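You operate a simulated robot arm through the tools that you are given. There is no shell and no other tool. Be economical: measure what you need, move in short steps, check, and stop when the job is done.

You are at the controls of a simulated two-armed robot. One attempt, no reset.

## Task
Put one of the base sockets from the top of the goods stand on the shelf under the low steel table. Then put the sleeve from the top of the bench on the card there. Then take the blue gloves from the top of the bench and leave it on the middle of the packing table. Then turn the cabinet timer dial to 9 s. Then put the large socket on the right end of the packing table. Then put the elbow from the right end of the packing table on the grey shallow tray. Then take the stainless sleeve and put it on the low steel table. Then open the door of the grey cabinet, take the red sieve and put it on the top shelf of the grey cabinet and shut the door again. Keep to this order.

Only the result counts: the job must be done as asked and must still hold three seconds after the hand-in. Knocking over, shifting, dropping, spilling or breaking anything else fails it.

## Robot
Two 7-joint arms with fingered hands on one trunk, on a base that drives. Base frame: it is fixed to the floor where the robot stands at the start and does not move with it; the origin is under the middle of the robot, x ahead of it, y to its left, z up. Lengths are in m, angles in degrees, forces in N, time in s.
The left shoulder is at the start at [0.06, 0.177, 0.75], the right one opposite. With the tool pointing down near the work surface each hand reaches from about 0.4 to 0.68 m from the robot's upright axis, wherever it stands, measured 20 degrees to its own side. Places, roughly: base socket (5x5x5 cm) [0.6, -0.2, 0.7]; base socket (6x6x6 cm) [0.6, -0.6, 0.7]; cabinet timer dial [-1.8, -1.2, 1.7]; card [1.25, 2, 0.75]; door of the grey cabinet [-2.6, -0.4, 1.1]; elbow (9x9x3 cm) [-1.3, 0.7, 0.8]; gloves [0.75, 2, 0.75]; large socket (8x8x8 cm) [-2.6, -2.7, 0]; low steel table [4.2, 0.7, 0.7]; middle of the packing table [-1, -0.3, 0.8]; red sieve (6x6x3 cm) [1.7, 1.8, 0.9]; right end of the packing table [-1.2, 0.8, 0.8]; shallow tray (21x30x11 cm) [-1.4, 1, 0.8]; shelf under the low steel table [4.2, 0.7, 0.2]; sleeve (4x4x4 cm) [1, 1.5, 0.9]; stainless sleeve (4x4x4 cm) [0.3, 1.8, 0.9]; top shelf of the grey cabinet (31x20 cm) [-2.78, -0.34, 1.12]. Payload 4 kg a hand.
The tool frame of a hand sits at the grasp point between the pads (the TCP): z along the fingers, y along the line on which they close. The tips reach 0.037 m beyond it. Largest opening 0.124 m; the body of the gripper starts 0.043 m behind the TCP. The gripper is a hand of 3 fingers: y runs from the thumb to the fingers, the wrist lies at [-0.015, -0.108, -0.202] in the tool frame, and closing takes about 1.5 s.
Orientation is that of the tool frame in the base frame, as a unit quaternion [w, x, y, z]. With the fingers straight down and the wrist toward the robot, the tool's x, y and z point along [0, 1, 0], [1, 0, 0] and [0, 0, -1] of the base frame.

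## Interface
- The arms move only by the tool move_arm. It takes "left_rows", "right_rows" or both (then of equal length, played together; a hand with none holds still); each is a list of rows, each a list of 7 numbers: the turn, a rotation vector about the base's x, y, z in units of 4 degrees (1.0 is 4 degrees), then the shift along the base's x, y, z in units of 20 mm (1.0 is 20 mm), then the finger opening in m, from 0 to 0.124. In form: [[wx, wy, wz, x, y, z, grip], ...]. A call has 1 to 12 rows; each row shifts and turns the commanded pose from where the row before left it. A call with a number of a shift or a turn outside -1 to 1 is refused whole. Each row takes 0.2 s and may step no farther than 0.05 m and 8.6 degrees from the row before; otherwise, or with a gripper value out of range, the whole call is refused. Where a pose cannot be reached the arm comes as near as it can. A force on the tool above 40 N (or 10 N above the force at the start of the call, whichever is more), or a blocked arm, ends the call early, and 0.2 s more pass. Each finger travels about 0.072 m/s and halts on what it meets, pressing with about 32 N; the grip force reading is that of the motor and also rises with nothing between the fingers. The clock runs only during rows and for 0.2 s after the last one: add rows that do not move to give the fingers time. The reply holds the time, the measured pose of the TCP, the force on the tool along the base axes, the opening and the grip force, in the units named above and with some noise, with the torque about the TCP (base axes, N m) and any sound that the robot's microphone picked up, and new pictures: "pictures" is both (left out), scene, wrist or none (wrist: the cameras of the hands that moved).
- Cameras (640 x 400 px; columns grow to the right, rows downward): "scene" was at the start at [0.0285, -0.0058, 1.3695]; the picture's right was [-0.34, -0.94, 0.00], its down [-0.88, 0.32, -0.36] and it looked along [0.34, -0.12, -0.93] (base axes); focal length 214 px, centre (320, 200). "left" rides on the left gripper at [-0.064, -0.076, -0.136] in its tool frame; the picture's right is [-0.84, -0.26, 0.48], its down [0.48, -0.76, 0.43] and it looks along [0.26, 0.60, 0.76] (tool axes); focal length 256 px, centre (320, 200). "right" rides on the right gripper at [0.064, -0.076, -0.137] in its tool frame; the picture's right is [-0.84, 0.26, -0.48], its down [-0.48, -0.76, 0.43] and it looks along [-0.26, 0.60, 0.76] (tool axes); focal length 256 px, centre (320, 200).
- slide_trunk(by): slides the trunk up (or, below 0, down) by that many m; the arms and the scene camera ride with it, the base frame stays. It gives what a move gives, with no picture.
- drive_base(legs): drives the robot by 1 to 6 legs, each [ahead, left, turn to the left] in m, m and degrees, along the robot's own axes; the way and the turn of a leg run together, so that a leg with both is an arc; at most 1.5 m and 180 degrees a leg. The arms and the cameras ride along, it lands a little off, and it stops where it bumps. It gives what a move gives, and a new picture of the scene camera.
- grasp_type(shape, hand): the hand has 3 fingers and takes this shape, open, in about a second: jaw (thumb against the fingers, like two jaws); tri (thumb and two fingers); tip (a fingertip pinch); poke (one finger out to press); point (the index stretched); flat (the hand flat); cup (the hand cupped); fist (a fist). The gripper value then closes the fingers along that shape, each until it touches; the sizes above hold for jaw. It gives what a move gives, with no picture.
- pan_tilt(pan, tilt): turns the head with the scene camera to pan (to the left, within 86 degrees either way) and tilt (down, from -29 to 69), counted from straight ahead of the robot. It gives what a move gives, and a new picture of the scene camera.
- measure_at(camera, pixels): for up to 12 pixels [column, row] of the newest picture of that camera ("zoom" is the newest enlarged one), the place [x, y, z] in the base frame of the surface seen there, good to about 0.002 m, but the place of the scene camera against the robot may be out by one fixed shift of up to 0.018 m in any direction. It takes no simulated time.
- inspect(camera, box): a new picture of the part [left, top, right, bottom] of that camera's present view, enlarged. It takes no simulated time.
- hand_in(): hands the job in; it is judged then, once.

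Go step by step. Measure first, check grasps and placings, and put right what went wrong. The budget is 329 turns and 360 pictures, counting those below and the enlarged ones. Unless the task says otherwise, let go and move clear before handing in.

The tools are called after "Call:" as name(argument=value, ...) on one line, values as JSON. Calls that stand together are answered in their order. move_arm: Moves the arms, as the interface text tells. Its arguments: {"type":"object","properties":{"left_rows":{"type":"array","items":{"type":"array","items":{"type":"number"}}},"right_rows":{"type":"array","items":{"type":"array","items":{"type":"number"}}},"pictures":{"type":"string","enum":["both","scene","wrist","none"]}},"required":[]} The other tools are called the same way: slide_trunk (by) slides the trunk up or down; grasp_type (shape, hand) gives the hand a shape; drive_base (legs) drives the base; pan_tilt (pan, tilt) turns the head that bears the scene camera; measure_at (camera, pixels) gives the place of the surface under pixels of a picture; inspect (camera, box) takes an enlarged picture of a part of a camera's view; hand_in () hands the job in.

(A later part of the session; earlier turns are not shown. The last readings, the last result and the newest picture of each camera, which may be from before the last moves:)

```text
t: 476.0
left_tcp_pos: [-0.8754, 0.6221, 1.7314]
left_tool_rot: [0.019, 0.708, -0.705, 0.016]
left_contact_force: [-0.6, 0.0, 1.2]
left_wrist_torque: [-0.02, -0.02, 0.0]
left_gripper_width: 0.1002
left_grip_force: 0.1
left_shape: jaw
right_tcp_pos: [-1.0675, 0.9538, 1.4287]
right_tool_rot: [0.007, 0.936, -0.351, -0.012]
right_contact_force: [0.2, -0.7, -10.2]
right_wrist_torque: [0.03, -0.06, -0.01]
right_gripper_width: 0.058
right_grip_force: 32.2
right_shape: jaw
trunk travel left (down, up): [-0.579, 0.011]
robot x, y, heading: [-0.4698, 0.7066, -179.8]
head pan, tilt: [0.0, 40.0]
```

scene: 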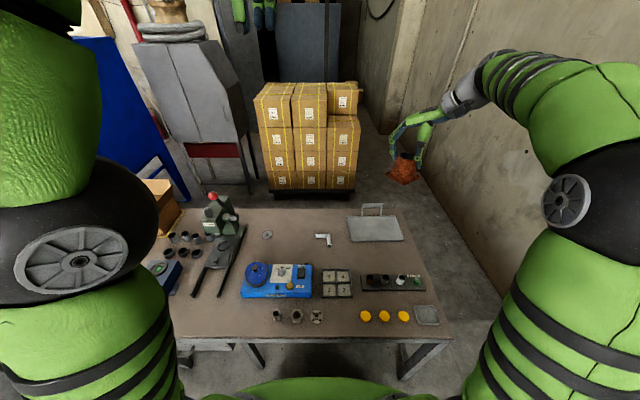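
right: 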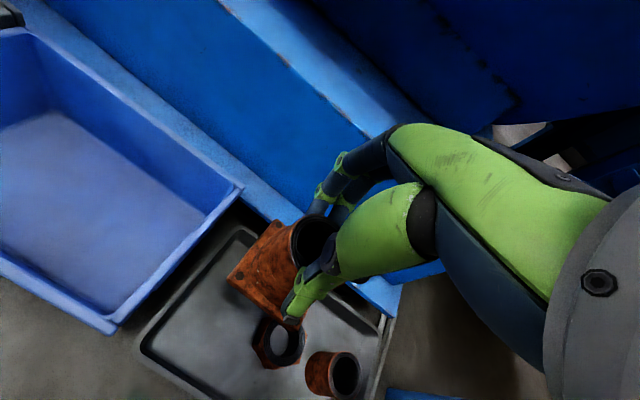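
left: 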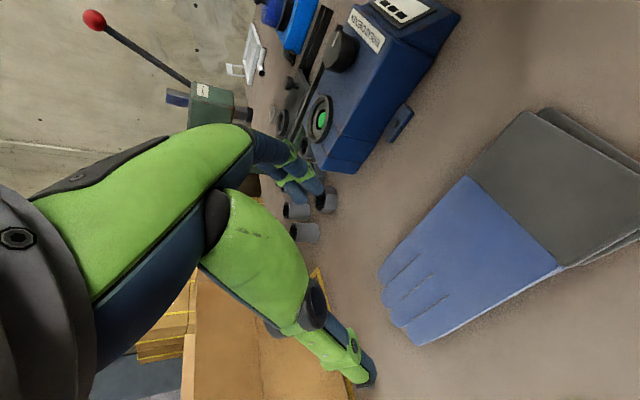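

Call:
slide_trunk(by=-0.25)

Call:
move_arm(right_rows=[[0, 0, 0, -0.98, -0.7, 0, 0], [0, 0, 0, -0.98, -0.7, 0, 0], [0, 0, 0, -0.98, -0.7, 0, 0], [0, 0, 0, -0.98, -0.7, 0, 0], [0, 0, 0, -0.98, -0.7, 0, 0], [0, 0, 0, -0.98, -0.7, 0, 0], [0, 0, 0, 0, 0, -1, 0], [0, 0, 0, 0, 0, -1, 0], [0, 0, 0, 0, 0, -1, 0], [0, 0, 0, 0, 0, -1, 0], [0, 0, 0, 0, 0, -1, 0], [0, 0, 0, 0, 0, -1, 0]], pictures="none")

Call:
move_arm(right_rows=[[0, 0, 0, 0, 0, -1, 0], [0, 0, 0, 0, 0, -1, 0], [0, 0, 0, 0, 0, -1, 0], [0, 0, 0, 0, 0, -1, 0], [0, 0, 0, 0, 0, -1, 0], [0, 0, 0, 0, 0, -1, 0], [0, 0, 0, 0, 0, 0, 0]], pictures="both")

```text
t: 478.6
left_tcp_pos: [-0.8736, 0.6212, 1.4812]
left_tool_rot: [0.02, 0.708, -0.706, 0.016]
left_contact_force: [-0.8, -1.2, -0.7]
left_wrist_torque: [0.01, 0.04, 0.01]
left_gripper_width: 0.1003
left_grip_force: 0.0
left_shape: jaw
right_tcp_pos: [-1.066, 0.9541, 1.1786]
right_tool_rot: [0.008, 0.937, -0.349, -0.012]
right_contact_force: [0.3, 0.5, -9.4]
right_wrist_torque: [0.08, -0.07, 0.0]
right_gripper_width: 0.0576
right_grip_force: 32.0
right_shape: jaw
trunk travel left (down, up): [-0.329, 0.261]
robot x, y, heading: [-0.4715, 0.7047, -179.8]
head pan, tilt: [0.0, 40.0]
```

```text
t: 481.2
left_tcp_pos: [-0.8753, 0.6201, 1.4812]
left_tool_rot: [0.019, 0.708, -0.706, 0.017]
left_contact_force: [0.4, -0.2, -0.4]
left_wrist_torque: [0.01, -0.01, 0.01]
left_gripper_width: 0.1003
left_grip_force: 0.1
left_shape: jaw
right_tcp_pos: [-1.1845, 0.8709, 1.0586]
right_tool_rot: [0.007, 0.936, -0.351, -0.011]
right_contact_force: [0.3, 0.1, -9.4]
right_wrist_torque: [0.02, -0.04, -0.03]
right_gripper_width: 0.0575
right_grip_force: 31.9
right_shape: jaw
trunk travel left (down, up): [-0.329, 0.261]
robot x, y, heading: [-0.47, 0.7007, -179.6]
head pan, tilt: [0.0, 40.0]
```

```text
t: 482.8
left_tcp_pos: [-0.8753, 0.6218, 1.4814]
left_tool_rot: [0.019, 0.708, -0.705, 0.016]
left_contact_force: [0.0, 0.4, 0.1]
left_wrist_torque: [-0.03, 0.05, -0.03]
left_gripper_width: 0.1003
left_grip_force: 0.0
left_shape: jaw
right_tcp_pos: [-1.1859, 0.8695, 0.9384]
right_tool_rot: [0.007, 0.937, -0.35, -0.012]
right_contact_force: [0.5, 0.1, -9.0]
right_wrist_torque: [0.04, -0.04, 0.0]
right_gripper_width: 0.0577
right_grip_force: 32.1
right_shape: jaw
trunk travel left (down, up): [-0.329, 0.261]
robot x, y, heading: [-0.4728, 0.7018, -179.7]
head pan, tilt: [0.0, 40.0]
```

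scene: 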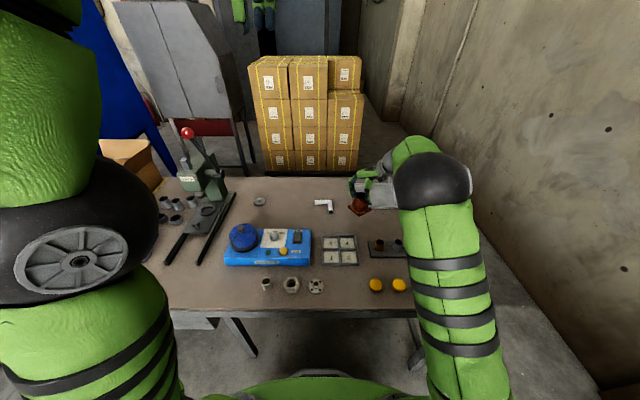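
right: 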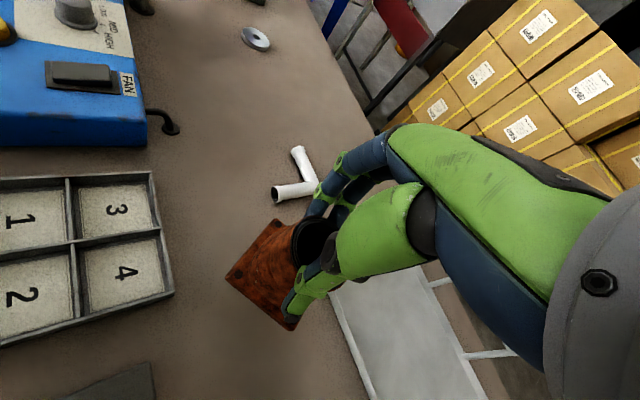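

Call:
measure_at(camera="right", pixels=[[297, 150], [280, 195], [312, 188], [335, 290], [350, 330], [165, 290], [155, 175], [240, 240], [100, 380]])

```text
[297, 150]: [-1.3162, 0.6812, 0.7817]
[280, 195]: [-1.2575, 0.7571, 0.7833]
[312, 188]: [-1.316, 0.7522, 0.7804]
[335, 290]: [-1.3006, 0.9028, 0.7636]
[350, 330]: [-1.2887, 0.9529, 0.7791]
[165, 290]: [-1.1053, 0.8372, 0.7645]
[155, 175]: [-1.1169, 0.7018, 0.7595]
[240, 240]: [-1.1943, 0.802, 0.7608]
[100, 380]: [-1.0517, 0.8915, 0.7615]
```

Spot is clear. Lower the socket 0.09 to the table.

Call:
move_arm(right_rows=[[0, 0, 0, 0, 0, -1, 0], [0, 0, 0, 0, 0, -1, 0], [0, 0, 0, 0, 0, -1, 0], [0, 0, 0, 0, 0, -0.8, 0], [0, 0, 0, 0, 0, -0.4, 0], [0, 0, 0, 0, 0, -0.2, 0], [0, 0, 0, 0, 0, 0, 0]], pictures="wrist")

```text
t: 484.4
left_tcp_pos: [-0.8751, 0.6214, 1.4836]
left_tool_rot: [0.02, 0.708, -0.705, 0.017]
left_contact_force: [-0.1, -0.7, -0.5]
left_wrist_torque: [-0.04, 0.0, 0.0]
left_gripper_width: 0.1001
left_grip_force: 0.0
left_shape: jaw
right_tcp_pos: [-1.1849, 0.8705, 0.8504]
right_tool_rot: [0.007, 0.937, -0.35, -0.013]
right_contact_force: [0.6, -0.2, -9.4]
right_wrist_torque: [0.05, 0.04, -0.01]
right_gripper_width: 0.0575
right_grip_force: 32.5
right_shape: jaw
trunk travel left (down, up): [-0.329, 0.261]
robot x, y, heading: [-0.4698, 0.7001, -179.7]
head pan, tilt: [0.0, 40.0]
```

right: 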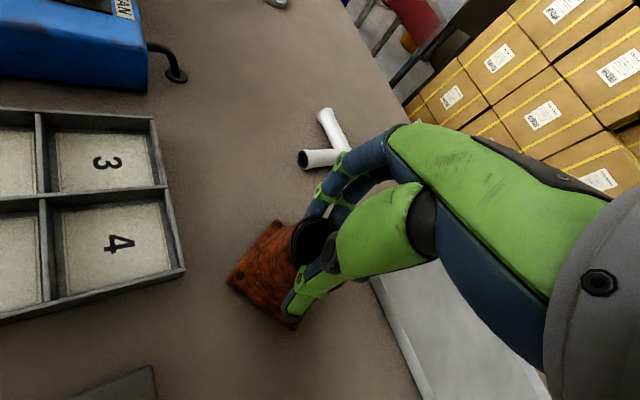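

Not touching yet (−9.4 N is its weight). Continue down gently.

Call:
move_arm(right_rows=[[0, 0, 0, 0, 0, -0.15, 0], [0, 0, 0, 0, 0, -0.15, 0], [0, 0, 0, 0, 0, -0.15, 0], [0, 0, 0, 0, 0, -0.1, 0], [0, 0, 0, 0, 0, 0, 0]], pictures="none")

```text
t: 485.6
left_tcp_pos: [-0.8699, 0.6231, 1.4829]
left_tool_rot: [0.018, 0.709, -0.705, 0.016]
left_contact_force: [-1.1, 0.4, -0.5]
left_wrist_torque: [0.0, -0.01, 0.03]
left_gripper_width: 0.1001
left_grip_force: 0.0
left_shape: jaw
right_tcp_pos: [-1.1857, 0.8698, 0.848]
right_tool_rot: [0.011, 0.936, -0.35, -0.017]
right_contact_force: [7.9, 1.5, 21.1]
right_wrist_torque: [0.12, -0.25, 0.11]
right_gripper_width: 0.0584
right_grip_force: 32.1
right_shape: jaw
trunk travel left (down, up): [-0.329, 0.261]
robot x, y, heading: [-0.4684, 0.7052, -179.8]
head pan, tilt: [0.0, 40.0]
stopped in row 5 (right hand): the force on the tool passed its limit at 42 N (the readings are from after the stop); the commanded pose is now the measured one
```

On the table. Open to 0.085 and rise.

Call:
move_arm(right_rows=[[0, 0, 0, 0, 0, 0.1, 0.06], [0, 0, 0, 0, 0, 0, 0.07], [0, 0, 0, 0, 0, 0, 0.085], [0, 0, 0, 0, 0, 0, 0.085], [0, 0, 0, 0, 0, 1, 0.085], [0, 0, 0, 0, 0, 1, 0.085], [0, 0, 0, 0, 0, 1, 0.085], [0, 0, 0, 0, 0, 1, 0.085], [0, 0, 0, 0, 0, 1, 0.085], [0, 0, 0, 0, 0, 1, 0.085], [0, 0, 0, 0, 0, 1, 0.085]], pictures="both")

```text
t: 488.0
left_tcp_pos: [-0.8734, 0.6212, 1.4828]
left_tool_rot: [0.019, 0.708, -0.706, 0.016]
left_contact_force: [-0.5, -0.7, -0.5]
left_wrist_torque: [-0.02, 0.0, -0.02]
left_gripper_width: 0.1002
left_grip_force: 0.1
left_shape: jaw
right_tcp_pos: [-1.1849, 0.8696, 0.9857]
right_tool_rot: [0.011, 0.936, -0.351, -0.016]
right_contact_force: [0.6, -0.1, 0.6]
right_wrist_torque: [0.01, 0.02, 0.0]
right_gripper_width: 0.0847
right_grip_force: 0.0
right_shape: jaw
trunk travel left (down, up): [-0.329, 0.261]
robot x, y, heading: [-0.4697, 0.7024, -179.8]
head pan, tilt: [0.0, 40.0]
```

scene: 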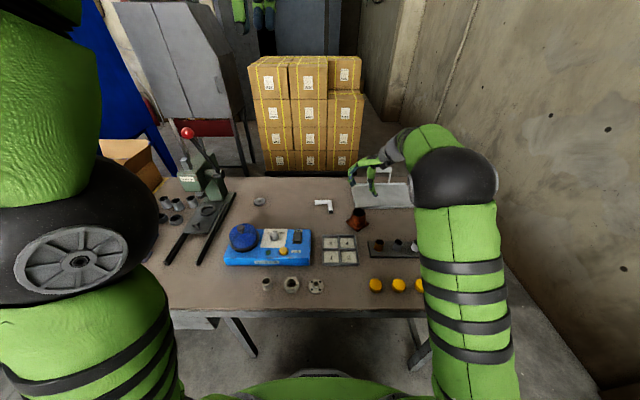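
right: 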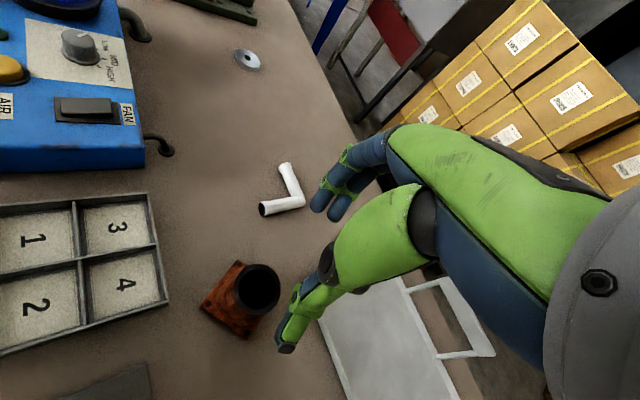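

The large socket stands on the table. Next the elbow: legs from corner (−1.316,0.755) to (−1.316,0.68) and (−1.257,0.757). Raise the trunk, drive 0.16 closer, and unyaw the hand.

Call:
slide_trunk(by=0.2)

Call:
drive_base(legs=[[0.16, 0, 0]])

Call:
move_arm(right_rows=[[0, 0, -1, 0, -0.75, 0, 0.08], [0, 0, -1, 0, -0.75, 0, 0.08], [0, 0, -1, 0, -0.75, 0, 0.08], [0, 0, -1, 0, -0.75, 0, 0.08], [0, 0, -1, 0, -0.75, 0, 0.08], [0, 0, -1, 0, -0.75, 0, 0.08], [0, 0, -1, 0, -0.75, 0, 0.08], [0, 0, -1, 0, -0.75, 0, 0.08], [0, 0, -1, 0, -0.75, 0, 0.08], [0, 0, -1, 0, -0.75, 0, 0.08], [0, 0, -1, 0, 0, 0, 0.08], [0, 0, -1, 0, 0, 0, 0.08]], pictures="both")

```text
t: 490.2
left_tcp_pos: [-0.873, 0.6205, 1.6826]
left_tool_rot: [0.019, 0.709, -0.705, 0.017]
left_contact_force: [0.5, -0.7, 0.0]
left_wrist_torque: [0.02, 0.0, 0.02]
left_gripper_width: 0.1002
left_grip_force: 0.0
left_shape: jaw
right_tcp_pos: [-1.1862, 0.8691, 1.1869]
right_tool_rot: [0.011, 0.937, -0.35, -0.015]
right_contact_force: [0.1, 0.3, 0.7]
right_wrist_torque: [-0.01, 0.02, -0.04]
right_gripper_width: 0.0845
right_grip_force: 0.1
right_shape: jaw
trunk travel left (down, up): [-0.529, 0.061]
robot x, y, heading: [-0.4668, 0.7021, -180.0]
head pan, tilt: [0.0, 40.0]
```

```text
t: 491.6
left_tcp_pos: [-1.0364, 0.6209, 1.6815]
left_tool_rot: [0.019, 0.708, -0.706, 0.017]
left_contact_force: [-0.6, 0.1, -0.3]
left_wrist_torque: [0.0, -0.06, 0.01]
left_gripper_width: 0.1003
left_grip_force: 0.0
left_shape: jaw
right_tcp_pos: [-1.3474, 0.8689, 1.1848]
right_tool_rot: [0.009, 0.937, -0.35, -0.014]
right_contact_force: [-0.7, -0.1, -0.5]
right_wrist_torque: [0.02, -0.05, -0.01]
right_gripper_width: 0.0847
right_grip_force: 0.0
right_shape: jaw
trunk travel left (down, up): [-0.529, 0.061]
robot x, y, heading: [-0.6344, 0.7004, -179.7]
head pan, tilt: [0.0, 40.0]
```

scene: 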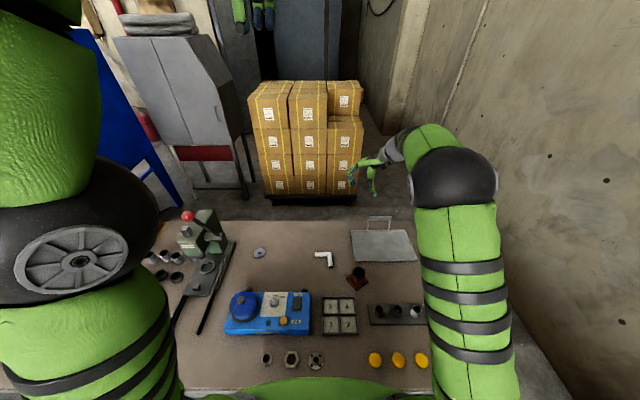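

```text
t: 494.2
left_tcp_pos: [-1.0352, 0.6209, 1.6825]
left_tool_rot: [0.019, 0.708, -0.706, 0.016]
left_contact_force: [-0.6, -0.5, 0.7]
left_wrist_torque: [-0.04, 0.0, -0.01]
left_gripper_width: 0.1002
left_grip_force: 0.1
left_shape: jaw
right_tcp_pos: [-1.3473, 0.7191, 1.1862]
right_tool_rot: [0.003, 0.712, -0.702, -0.018]
right_contact_force: [0.1, 0.1, 0.2]
right_wrist_torque: [-0.01, -0.01, 0.02]
right_gripper_width: 0.0804
right_grip_force: 0.1
right_shape: jaw
trunk travel left (down, up): [-0.529, 0.061]
robot x, y, heading: [-0.6335, 0.702, -179.9]
head pan, tilt: [0.0, 40.0]
```

scene: 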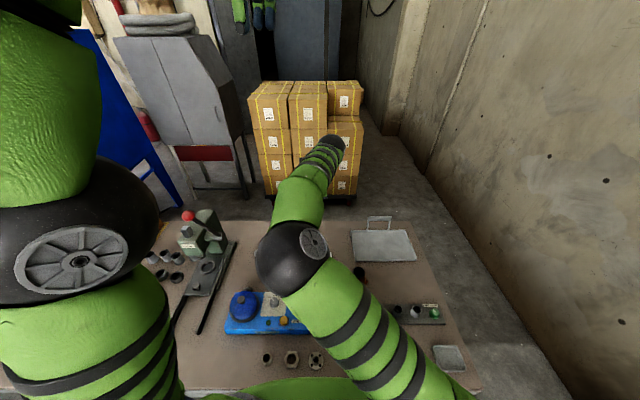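
right: 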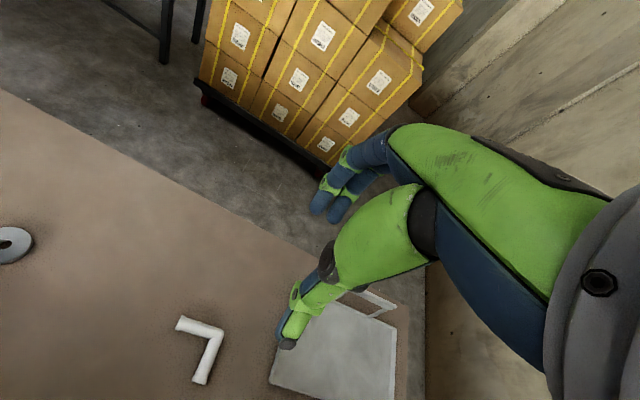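

Call:
inspect(camera="right", box=[150, 300, 250, 400])

Call:
measure_at(camera="zoom", pixels=[[125, 90], [170, 100], [215, 110], [280, 130], [250, 220], [210, 320], [150, 110], [160, 85]])

Call:
measure_at(camera="right", pixels=[[300, 375], [330, 310], [395, 325], [390, 390], [340, 350], [365, 295]])

```text
4.00 times, centred on (200, 350) of right
```

zoom: 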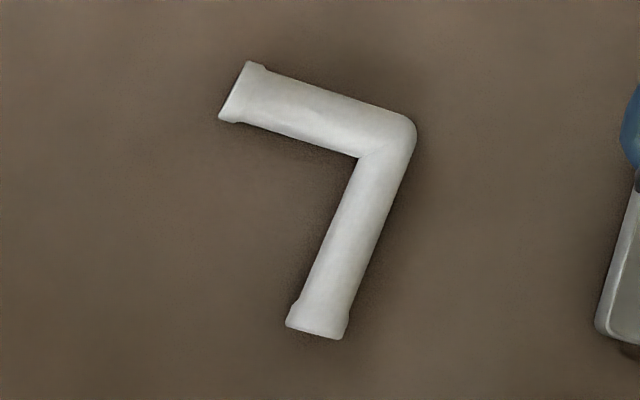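

```text
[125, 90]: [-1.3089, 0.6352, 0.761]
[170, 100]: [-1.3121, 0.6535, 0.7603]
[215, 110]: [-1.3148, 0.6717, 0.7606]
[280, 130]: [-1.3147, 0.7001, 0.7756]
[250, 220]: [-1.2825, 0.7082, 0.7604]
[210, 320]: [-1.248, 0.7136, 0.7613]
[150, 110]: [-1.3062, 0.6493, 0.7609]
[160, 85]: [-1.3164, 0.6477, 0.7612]
```

```text
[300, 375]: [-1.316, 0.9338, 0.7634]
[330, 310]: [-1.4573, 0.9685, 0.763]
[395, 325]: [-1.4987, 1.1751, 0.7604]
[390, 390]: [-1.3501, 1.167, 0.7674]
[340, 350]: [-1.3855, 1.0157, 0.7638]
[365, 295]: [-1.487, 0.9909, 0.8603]
```

Call:
measure_at(camera="zoom", pixels=[[245, 95], [300, 108], [340, 118], [385, 135], [345, 230], [315, 320]])

```text
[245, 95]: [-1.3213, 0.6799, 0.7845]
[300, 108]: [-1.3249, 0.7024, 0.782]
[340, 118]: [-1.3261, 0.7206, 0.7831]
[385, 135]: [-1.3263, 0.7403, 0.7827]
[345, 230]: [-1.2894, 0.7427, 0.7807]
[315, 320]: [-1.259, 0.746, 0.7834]
```

Elbow leg 1 lies at x≈−1.322, y 0.675–0.75, top z 0.783. Move above (−1.322,0.711) and descend.

Call:
move_arm(right_rows=[[0, 0, 0, 0.63, -0.2, -1, 0.06], [0, 0, 0, 0.63, -0.2, -1, 0.06], [0, 0, 0, 0, 0, -1, 0.06], [0, 0, 0, 0, 0, -1, 0.06], [0, 0, 0, 0, 0, -1, 0.06], [0, 0, 0, 0, 0, -1, 0.06], [0, 0, 0, 0, 0, -1, 0.06], [0, 0, 0, 0, 0, -1, 0.06], [0, 0, 0, 0, 0, -1, 0.06], [0, 0, 0, 0, 0, -1, 0.06], [0, 0, 0, 0, 0, -1, 0.06], [0, 0, 0, 0, 0, -1, 0.06]], pictures="none")

Call:
move_arm(right_rows=[[0, 0, 0, 0, 0, -1, 0.06], [0, 0, 0, 0, 0, -1, 0.06], [0, 0, 0, 0, 0, -1, 0.06], [0, 0, 0, 0, 0, 0, 0.06]], pictures="wrist")

```text
t: 496.8
left_tcp_pos: [-1.0357, 0.62, 1.6823]
left_tool_rot: [0.019, 0.707, -0.706, 0.017]
left_contact_force: [-0.2, 0.0, -0.2]
left_wrist_torque: [-0.01, -0.02, -0.02]
left_gripper_width: 0.1
left_grip_force: 0.1
left_shape: jaw
right_tcp_pos: [-1.3219, 0.7116, 0.9444]
right_tool_rot: [0.002, 0.712, -0.702, -0.017]
right_contact_force: [0.2, 0.1, -0.7]
right_wrist_torque: [-0.02, 0.0, 0.02]
right_gripper_width: 0.0604
right_grip_force: 0.0
right_shape: jaw
trunk travel left (down, up): [-0.529, 0.061]
robot x, y, heading: [-0.6314, 0.7023, -179.9]
head pan, tilt: [0.0, 40.0]
```

```text
t: 497.8
left_tcp_pos: [-1.0348, 0.621, 1.6819]
left_tool_rot: [0.019, 0.707, -0.707, 0.017]
left_contact_force: [0.0, 0.3, 0.1]
left_wrist_torque: [0.02, -0.03, 0.03]
left_gripper_width: 0.1003
left_grip_force: 0.0
left_shape: jaw
right_tcp_pos: [-1.3215, 0.7112, 0.8856]
right_tool_rot: [0.001, 0.712, -0.702, -0.018]
right_contact_force: [0.1, 0.0, 0.1]
right_wrist_torque: [-0.01, 0.02, -0.02]
right_gripper_width: 0.0605
right_grip_force: 0.0
right_shape: jaw
trunk travel left (down, up): [-0.529, 0.061]
robot x, y, heading: [-0.6338, 0.7021, -179.7]
head pan, tilt: [0.0, 40.0]
```

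right: 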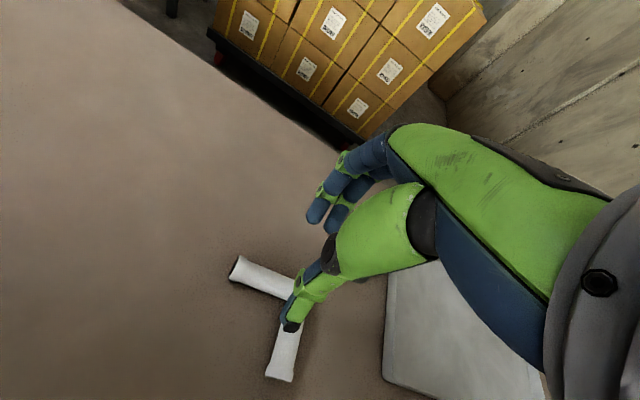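

Aligned. Descend to TCP 0.803 and close.

Call:
move_arm(right_rows=[[0, 0, 0, 0, -0.05, -1, 0.055], [0, 0, 0, 0, 0, -1, 0.055], [0, 0, 0, 0, 0, -1, 0.055], [0, 0, 0, 0, 0, -1, 0.055], [0, 0, 0, 0, 0, -0.1, 0.055], [0, 0, 0, 0, 0, 0, 0.03], [0, 0, 0, 0, 0, 0, 0], [0, 0, 0, 0, 0, 0, 0], [0, 0, 0, 0, 0, 0, 0]], pictures="wrist")

```text
t: 499.8
left_tcp_pos: [-1.0346, 0.6205, 1.6829]
left_tool_rot: [0.019, 0.707, -0.706, 0.017]
left_contact_force: [0.3, 0.0, 1.2]
left_wrist_torque: [-0.02, 0.0, -0.01]
left_gripper_width: 0.1002
left_grip_force: 0.0
left_shape: jaw
right_tcp_pos: [-1.3206, 0.711, 0.8043]
right_tool_rot: [0.003, 0.712, -0.702, -0.018]
right_contact_force: [0.7, -0.7, 2.9]
right_wrist_torque: [-0.03, -0.01, -0.01]
right_gripper_width: 0.0191
right_grip_force: 32.2
right_shape: jaw
trunk travel left (down, up): [-0.529, 0.061]
robot x, y, heading: [-0.6265, 0.7028, -179.9]
head pan, tilt: [0.0, 40.0]
```

right: 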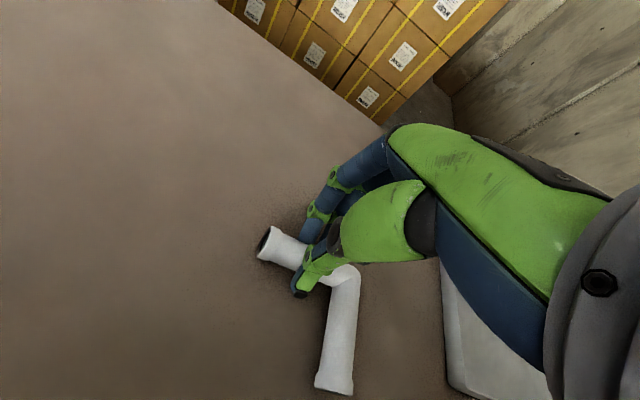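

Gripped at 0.019. Lift 0.14 and move over the shallow tray.

Call:
move_arm(right_rows=[[0, 0, 0, 0, 0, 1, 0], [0, 0, 0, 0, 0, 1, 0], [0, 0, 0, 0, 0, 1, 0], [0, 0, 0, 0, 0, 1, 0], [0, 0, 0, 0, 0, 1, 0], [0, 0, 0, 0, 0, 1, 0], [0, 0, 0, 0, 0, 1, 0], [0, 0, 0, 0, 0, 1, 0], [0, 0, 0, 0, 0, 1, 0]], pictures="wrist")

```text
t: 501.8
left_tcp_pos: [-1.0346, 0.6221, 1.6823]
left_tool_rot: [0.019, 0.707, -0.707, 0.017]
left_contact_force: [-0.6, -0.4, -0.4]
left_wrist_torque: [-0.02, 0.01, 0.03]
left_gripper_width: 0.1
left_grip_force: 0.1
left_shape: jaw
right_tcp_pos: [-1.3219, 0.7108, 0.9865]
right_tool_rot: [0.002, 0.713, -0.701, -0.018]
right_contact_force: [0.6, -0.2, -1.3]
right_wrist_torque: [0.0, 0.02, -0.02]
right_gripper_width: 0.0188
right_grip_force: 31.8
right_shape: jaw
trunk travel left (down, up): [-0.529, 0.061]
robot x, y, heading: [-0.6272, 0.705, -179.8]
head pan, tilt: [0.0, 40.0]
```

right: 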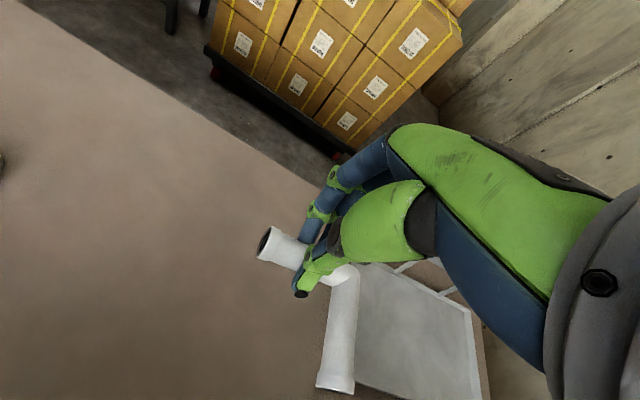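

Drive right 0.18 so the tray is comfortably in reach.

Call:
drive_base(legs=[[0, -0.18, 0]])

Call:
inspect(camera="right", box=[160, 160, 640, 400])

```text
t: 503.3
left_tcp_pos: [-1.0361, 0.8027, 1.6819]
left_tool_rot: [0.019, 0.708, -0.706, 0.017]
left_contact_force: [-0.1, 0.0, -0.5]
left_wrist_torque: [-0.02, -0.01, 0.02]
left_gripper_width: 0.0999
left_grip_force: 0.0
left_shape: jaw
right_tcp_pos: [-1.3223, 0.8916, 0.9855]
right_tool_rot: [0.004, 0.712, -0.702, -0.018]
right_contact_force: [0.1, -0.1, -0.4]
right_wrist_torque: [-0.05, 0.02, 0.0]
right_gripper_width: 0.0194
right_grip_force: 32.0
right_shape: jaw
trunk travel left (down, up): [-0.529, 0.061]
robot x, y, heading: [-0.6329, 0.8801, -180.1]
head pan, tilt: [0.0, 40.0]
```

scene: 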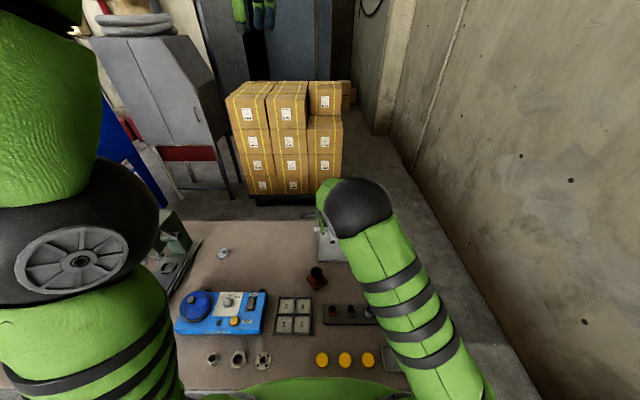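

```text
1.33 times, centred on (400, 280) of right
```

zoom: 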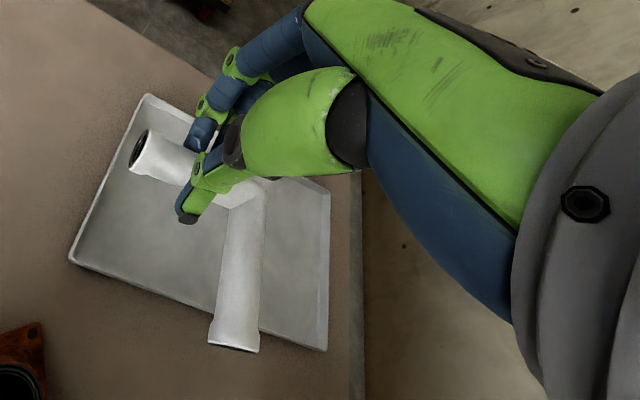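

Call:
measure_at(camera="zoom", pixels=[[148, 97], [72, 258], [325, 348], [328, 195], [110, 230], [290, 310], [300, 220], [150, 250]])

```text
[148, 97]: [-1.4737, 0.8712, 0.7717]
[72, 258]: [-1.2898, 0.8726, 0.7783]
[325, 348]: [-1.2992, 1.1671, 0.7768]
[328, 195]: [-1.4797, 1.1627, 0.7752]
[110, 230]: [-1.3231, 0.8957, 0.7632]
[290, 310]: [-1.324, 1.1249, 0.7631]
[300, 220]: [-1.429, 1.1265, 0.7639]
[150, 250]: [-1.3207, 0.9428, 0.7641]
```

Tray inner floor x −1.31…−1.46, y 0.89…1.15, z 0.7635. Move to TCP (−1.395,1.01) and lower.

Call:
move_arm(right_rows=[[0, 0, 0, -0.6, 0.98, 0, 0], [0, 0, 0, -0.6, 0.98, 0, 0], [0, 0, 0, -0.6, 0.98, 0, 0], [0, 0, 0, -0.6, 0.98, 0, 0], [0, 0, 0, -0.6, 0.98, 0, 0], [0, 0, 0, -0.6, 0.98, 0, 0], [0, 0, 0, 0, 0, -1, 0], [0, 0, 0, 0, 0, -1, 0], [0, 0, 0, 0, 0, -1, 0], [0, 0, 0, 0, 0, -1, 0], [0, 0, 0, 0, 0, -1, 0], [0, 0, 0, 0, 0, 0, 0]], pictures="wrist")

```text
t: 505.9
left_tcp_pos: [-1.037, 0.8, 1.6823]
left_tool_rot: [0.02, 0.707, -0.706, 0.017]
left_contact_force: [0.0, 0.1, 0.4]
left_wrist_torque: [-0.01, 0.01, 0.02]
left_gripper_width: 0.1
left_grip_force: 0.1
left_shape: jaw
right_tcp_pos: [-1.3943, 1.0073, 0.884]
right_tool_rot: [0.003, 0.712, -0.702, -0.018]
right_contact_force: [0.2, 0.0, -0.9]
right_wrist_torque: [0.0, 0.01, -0.01]
right_gripper_width: 0.0191
right_grip_force: 31.5
right_shape: jaw
trunk travel left (down, up): [-0.529, 0.061]
robot x, y, heading: [-0.6336, 0.8796, -179.8]
head pan, tilt: [0.0, 40.0]
```

right: 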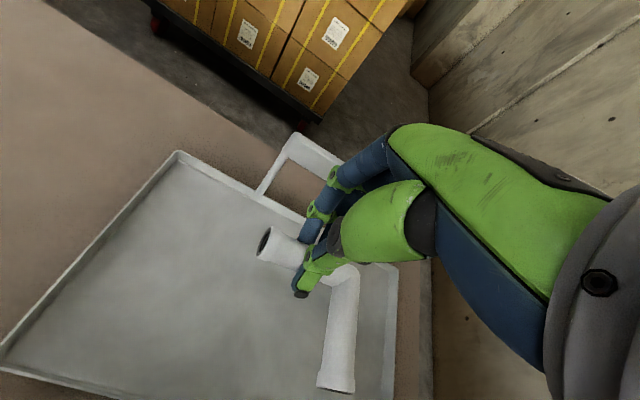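

Call:
move_arm(right_rows=[[0, 0, 0, 0.2, 0, -1, 0], [0, 0, 0, 0, 0, -1, 0], [0, 0, 0, 0, 0, -1, 0], [0, 0, 0, 0, 0, -0.6, 0], [0, 0, 0, 0, 0, -0.2, 0], [0, 0, 0, 0, 0, -0.1, 0], [0, 0, 0, 0, 0, 0, 0]], pictures="none")

```text
t: 507.5
left_tcp_pos: [-1.0337, 0.8003, 1.6831]
left_tool_rot: [0.02, 0.708, -0.706, 0.017]
left_contact_force: [0.2, 0.3, -0.1]
left_wrist_torque: [0.01, 0.01, 0.04]
left_gripper_width: 0.1
left_grip_force: 0.1
left_shape: jaw
right_tcp_pos: [-1.3909, 1.0077, 0.8078]
right_tool_rot: [0.005, 0.712, -0.702, -0.02]
right_contact_force: [0.6, -0.6, 12.1]
right_wrist_torque: [-0.02, 0.07, 0.0]
right_gripper_width: 0.0191
right_grip_force: 32.0
right_shape: jaw
trunk travel left (down, up): [-0.529, 0.061]
robot x, y, heading: [-0.633, 0.8785, -180.0]
head pan, tilt: [0.0, 40.0]
```

Contact 12 N. Open and rise.

Call:
move_arm(right_rows=[[0, 0, 0, 0, 0, 0.05, 0.03], [0, 0, 0, 0, 0, 0, 0.045], [0, 0, 0, 0, 0, 0, 0.05], [0, 0, 0, 0, 0, 1, 0.05], [0, 0, 0, 0, 0, 1, 0.05], [0, 0, 0, 0, 0, 1, 0.05], [0, 0, 0, 0, 0, 1, 0.05], [0, 0, 0, 0, 0, 1, 0.05], [0, 0, 0, 0, 0, 1, 0.05], [0, 0, 0, 0, 0, 1, 0.05], [0, 0, 0, 0, 0, 1, 0.05]], pictures="wrist")

```text
t: 509.9
left_tcp_pos: [-1.036, 0.801, 1.6826]
left_tool_rot: [0.019, 0.708, -0.706, 0.017]
left_contact_force: [-0.6, 0.2, -0.7]
left_wrist_torque: [0.01, 0.0, -0.01]
left_gripper_width: 0.0999
left_grip_force: 0.0
left_shape: jaw
right_tcp_pos: [-1.3892, 1.0097, 0.9671]
right_tool_rot: [0.003, 0.713, -0.701, -0.018]
right_contact_force: [0.9, -0.4, -0.2]
right_wrist_torque: [0.01, 0.01, 0.02]
right_gripper_width: 0.0495
right_grip_force: 0.1
right_shape: jaw
trunk travel left (down, up): [-0.529, 0.061]
robot x, y, heading: [-0.6284, 0.8837, -179.8]
head pan, tilt: [0.0, 40.0]
```

right: 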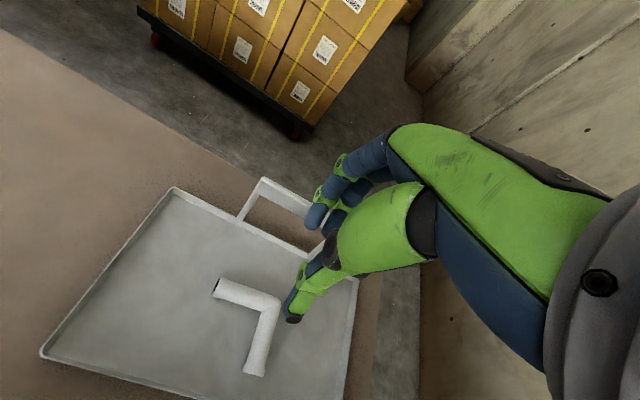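

The elbow lies in the tray. Now the stainless sleeve on the bench's left end. Raise the hand, back off and turn to face the bench.

Call:
move_arm(right_rows=[[0, 0, 0, 0.5, -0.7, 1, 0.07], [0, 0, 0, 0.5, -0.7, 1, 0.07], [0, 0, 0, 0.5, -0.7, 1, 0.07], [0, 0, 0, 0.5, -0.7, 1, 0.07], [0, 0, 0, 0.5, -0.7, 1, 0.07], [0, 0, 0, 0.5, -0.7, 1, 0.07], [0, 0, 0, 0.5, 0, 1, 0.07], [0, 0, 0, 0.5, 0, 1, 0.07], [0, 0, 0, 0.5, 0, 1, 0.07], [0, 0, 0, 0.5, 0, 1, 0.07]], pictures="none")

Call:
drive_base(legs=[[-0.75, 0.1, 0], [0, 0, -90]])

Call:
pan_tilt(pan=-15, tilt=45)

```text
t: 512.1
left_tcp_pos: [-1.0347, 0.799, 1.6824]
left_tool_rot: [0.02, 0.707, -0.707, 0.016]
left_contact_force: [0.3, -0.5, -0.3]
left_wrist_torque: [0.03, 0.02, 0.03]
left_gripper_width: 0.0999
left_grip_force: 0.0
left_shape: jaw
right_tcp_pos: [-1.2899, 0.9248, 1.1668]
right_tool_rot: [0.003, 0.712, -0.702, -0.018]
right_contact_force: [0.2, 0.9, -0.1]
right_wrist_torque: [0.03, 0.03, 0.0]
right_gripper_width: 0.0698
right_grip_force: 0.0
right_shape: jaw
trunk travel left (down, up): [-0.529, 0.061]
robot x, y, heading: [-0.6333, 0.8794, -179.8]
head pan, tilt: [0.0, 40.0]
```

```text
t: 520.0
left_tcp_pos: [0.0425, 1.1868, 1.681]
left_tool_rot: [-0.026, 0.0, 1.0, 0.001]
left_contact_force: [-0.4, 0.2, -0.5]
left_wrist_torque: [-0.06, -0.02, 0.01]
left_gripper_width: 0.1002
left_grip_force: 0.1
left_shape: jaw
right_tcp_pos: [0.1679, 1.4404, 1.1667]
right_tool_rot: [0.011, -0.007, 1.0, 0.016]
right_contact_force: [0.0, 1.1, 0.0]
right_wrist_torque: [-0.03, -0.03, 0.02]
right_gripper_width: 0.0698
right_grip_force: 0.1
right_shape: jaw
trunk travel left (down, up): [-0.529, 0.061]
robot x, y, heading: [0.1231, 0.7832, 89.9]
head pan, tilt: [0.0, 40.0]
```

scene: 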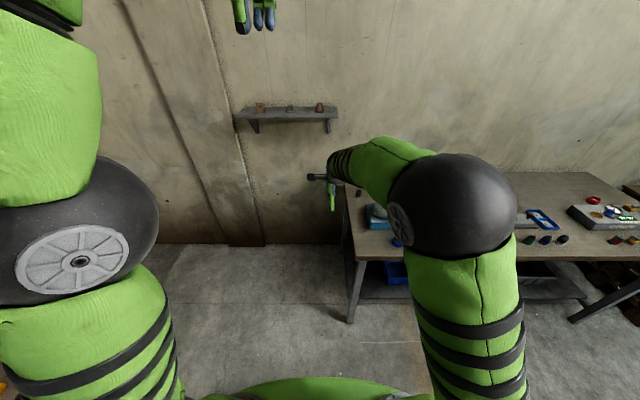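

```text
t: 520.8
left_tcp_pos: [0.0423, 1.1856, 1.6829]
left_tool_rot: [-0.025, 0.0, 1.0, 0.003]
left_contact_force: [-0.1, 0.4, -0.4]
left_wrist_torque: [0.01, 0.0, -0.01]
left_gripper_width: 0.1004
left_grip_force: 0.0
left_shape: jaw
right_tcp_pos: [0.1675, 1.4417, 1.1671]
right_tool_rot: [0.012, -0.007, 1.0, 0.014]
right_contact_force: [0.5, -0.2, -0.3]
right_wrist_torque: [0.0, -0.01, 0.04]
right_gripper_width: 0.0695
right_grip_force: 0.1
right_shape: jaw
trunk travel left (down, up): [-0.529, 0.061]
robot x, y, heading: [0.1217, 0.7783, 90.0]
head pan, tilt: [-15.0, 45.0]
```

scene: 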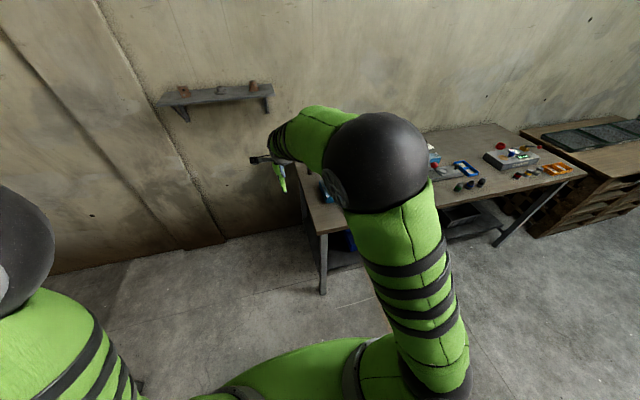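

Call:
inspect(camera="right", box=[0, 0, 640, 400])

Call:
inspect(camera="scene", box=[420, 120, 580, 220])

Call:
measure_at(camera="zoom", pixels=[[320, 105], [320, 115], [400, 130]])

```text
1.00 times, centred on (320, 200) of right (not enlarged: the box is as wide or as high as the picture)
```

zoom: 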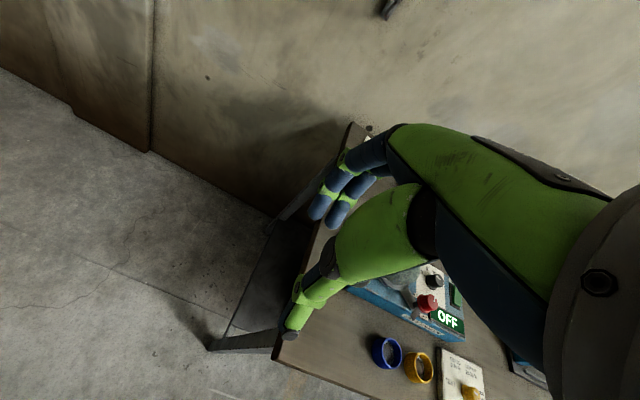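

```text
4.00 times, centred on (500, 170) of scene
```

zoom: 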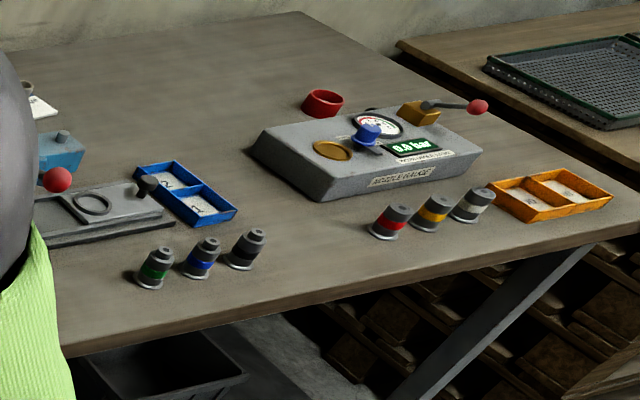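

```text
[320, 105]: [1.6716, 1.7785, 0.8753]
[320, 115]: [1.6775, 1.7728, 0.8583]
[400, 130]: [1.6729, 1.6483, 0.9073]
```

Call:
inspect(camera="left", box=[0, 0, 640, 400])

```text
1.00 times, centred on (320, 200) of left (not enlarged: the box is as wide or as high as the picture)
```

zoom: 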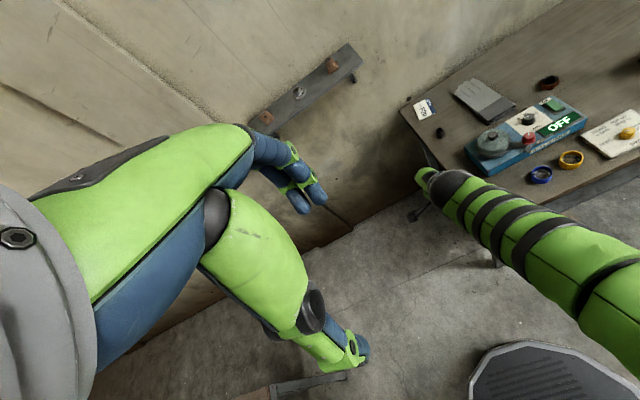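

Here the dark small sleeve at (440,133) stands left of the shaker; and three items sit on the wall shelf. Zoom in and measure.

Call:
inspect(camera="left", box=[390, 80, 550, 180])

Call:
measure_at(camera="zoom", pixels=[[200, 205], [200, 215], [205, 225], [140, 100], [350, 80], [400, 240], [380, 150], [50, 120]])

Call:
inspect(camera="left", box=[240, 30, 370, 140])

Call:
measure_at(camera="zoom", pixels=[[290, 230], [450, 130], [140, 340]])

```text
4.00 times, centred on (470, 130) of left
```

zoom: 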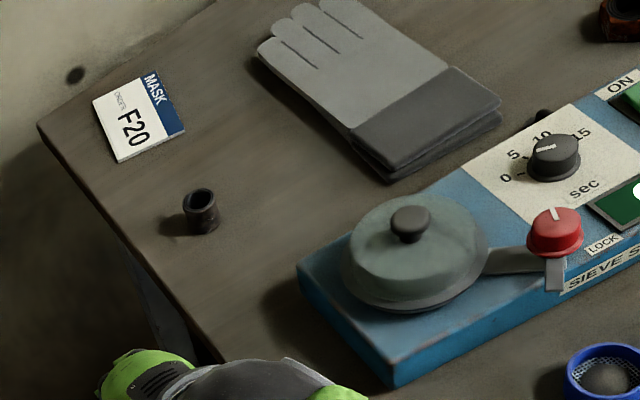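

```text
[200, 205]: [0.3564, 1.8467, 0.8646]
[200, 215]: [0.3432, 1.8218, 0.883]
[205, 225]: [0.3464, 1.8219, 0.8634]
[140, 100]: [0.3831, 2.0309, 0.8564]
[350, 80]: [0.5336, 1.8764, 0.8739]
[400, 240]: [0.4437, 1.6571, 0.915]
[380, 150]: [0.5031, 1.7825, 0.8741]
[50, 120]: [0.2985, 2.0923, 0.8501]
```

```text
3.64 times, centred on (305, 85) of left
```

zoom: 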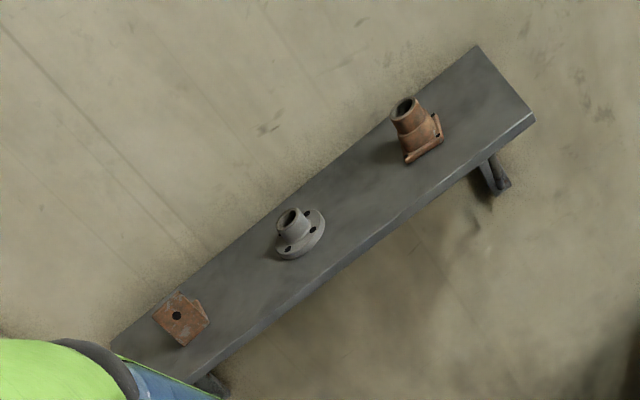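

```text
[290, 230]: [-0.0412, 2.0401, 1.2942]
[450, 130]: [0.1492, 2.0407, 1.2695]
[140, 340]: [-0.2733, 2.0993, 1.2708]
```

The stainless sleeve is at ≈(0.345,1.83). Drive ahead 0.32 and bring the right hand over it.

Call:
drive_base(legs=[[0.32, -0.03, 0]])

Call:
move_arm(right_rows=[[0, 0, 0, 0.9, 0, 0, 0.07], [0, 0, 0, 0.9, 0, 0, 0.07], [0, 0, 0, 0.9, 0, 0, 0.07], [0, 0, 0, 0.9, 0, 0, 0.07], [0, 0, 0, 0.9, 0, 0, 0.07], [0, 0, 0, 0.9, 0, 0, 0.07], [0, 0, 0, 0.9, 0, 0, 0.07], [0, 0, 0, 0.9, 0, 0, 0.07]], pictures="both")

```text
t: 522.9
left_tcp_pos: [0.0728, 1.5084, 1.6821]
left_tool_rot: [-0.026, 0.0, 1.0, 0.001]
left_contact_force: [0.8, -0.9, -0.6]
left_wrist_torque: [-0.03, -0.01, -0.02]
left_gripper_width: 0.1
left_grip_force: 0.0
left_shape: jaw
right_tcp_pos: [0.1973, 1.7612, 1.1668]
right_tool_rot: [0.012, -0.007, 1.0, 0.014]
right_contact_force: [-1.0, 0.6, 0.0]
right_wrist_torque: [-0.04, 0.03, -0.01]
right_gripper_width: 0.0696
right_grip_force: 0.0
right_shape: jaw
trunk travel left (down, up): [-0.529, 0.061]
robot x, y, heading: [0.1503, 1.1076, 90.0]
head pan, tilt: [-15.0, 45.0]
```

scene: 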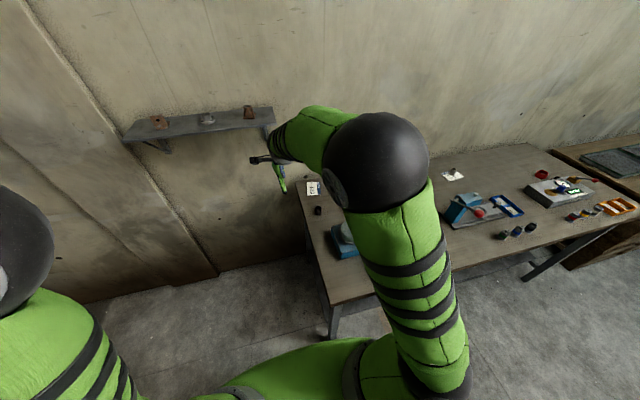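

```text
t: 524.7
left_tcp_pos: [0.0743, 1.5076, 1.682]
left_tool_rot: [-0.026, 0.0, 1.0, 0.001]
left_contact_force: [0.2, -0.4, -0.1]
left_wrist_torque: [0.02, 0.0, 0.0]
left_gripper_width: 0.0999
left_grip_force: 0.0
left_shape: jaw
right_tcp_pos: [0.3429, 1.7624, 1.1674]
right_tool_rot: [0.01, -0.006, 1.0, 0.015]
right_contact_force: [0.0, 0.1, 0.7]
right_wrist_torque: [-0.01, -0.01, 0.0]
right_gripper_width: 0.0699
right_grip_force: 0.1
right_shape: jaw
trunk travel left (down, up): [-0.529, 0.061]
robot x, y, heading: [0.1559, 1.106, 89.9]
head pan, tilt: [-15.0, 45.0]
```

scene: 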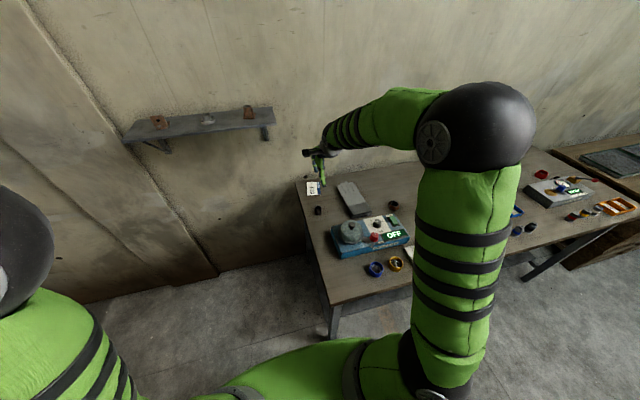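
right: 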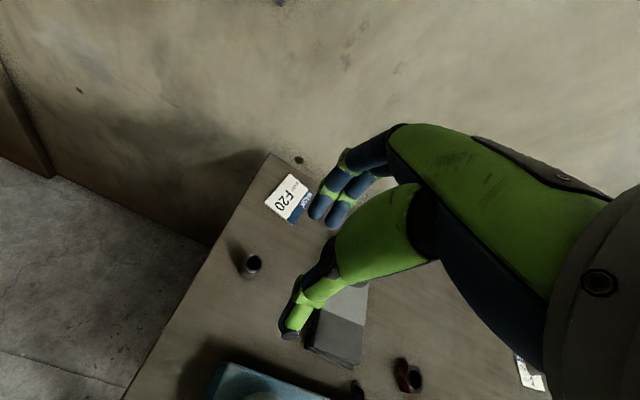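

Sleeve at (250,263) in the wrist view; measure its rim.

Call:
inspect(camera="right", box=[210, 230, 290, 290])

Call:
measure_at(camera="zoom", pixels=[[345, 190], [345, 275], [300, 235], [390, 240], [345, 232], [270, 300]])

```text
6.67 times, centred on (250, 260) of right
```

zoom: 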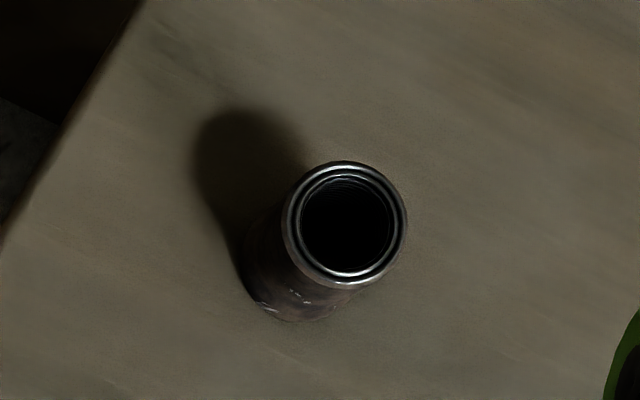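

```text
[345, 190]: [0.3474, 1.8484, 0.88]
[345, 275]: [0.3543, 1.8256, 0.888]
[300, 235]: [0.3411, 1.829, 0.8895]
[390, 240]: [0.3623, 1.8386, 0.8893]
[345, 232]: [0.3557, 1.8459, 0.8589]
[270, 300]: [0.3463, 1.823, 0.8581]
```

Sleeve centre (0.352,1.834), top 0.889. Move over and descend to 0.96.

Call:
move_arm(right_rows=[[0, 0, 0, 0.12, 0.9, -0.5, 0.065], [0, 0, 0, 0.12, 0.9, -0.5, 0.065], [0, 0, 0, 0.11, 0.9, -0.5, 0.065], [0, 0, 0, 0.1, 0.9, -0.5, 0.065], [0, 0, 0, 0, 0, -1, 0.065], [0, 0, 0, 0, 0, -1, 0.065], [0, 0, 0, 0, 0, -1, 0.065], [0, 0, 0, 0, 0, -1, 0.065], [0, 0, 0, 0, 0, -1, 0.065], [0, 0, 0, 0, 0, -1, 0.065], [0, 0, 0, 0, 0, -1, 0.065], [0, 0, 0, 0, 0, -1, 0.065]], pictures="wrist")

```text
t: 527.3
left_tcp_pos: [0.0741, 1.5081, 1.6822]
left_tool_rot: [-0.025, 0.0, 1.0, 0.002]
left_contact_force: [-0.5, 0.6, -0.3]
left_wrist_torque: [0.01, -0.02, -0.01]
left_gripper_width: 0.1001
left_grip_force: 0.2
left_shape: jaw
right_tcp_pos: [0.35, 1.8353, 0.9662]
right_tool_rot: [0.011, -0.007, 1.0, 0.015]
right_contact_force: [0.1, -0.5, 0.4]
right_wrist_torque: [-0.03, 0.01, -0.03]
right_gripper_width: 0.0654
right_grip_force: 0.0
right_shape: jaw
trunk travel left (down, up): [-0.529, 0.061]
robot x, y, heading: [0.1537, 1.1008, 90.1]
head pan, tilt: [-15.0, 45.0]
```

right: 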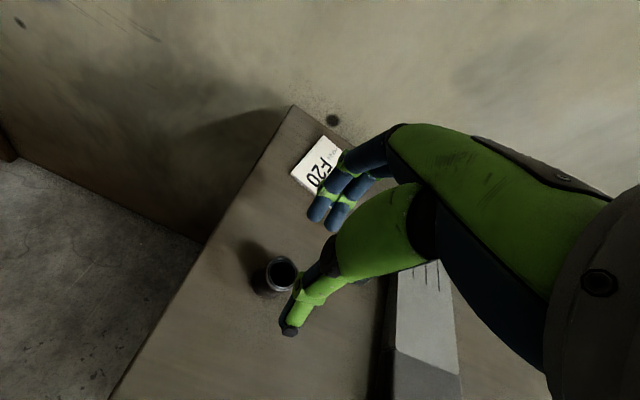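

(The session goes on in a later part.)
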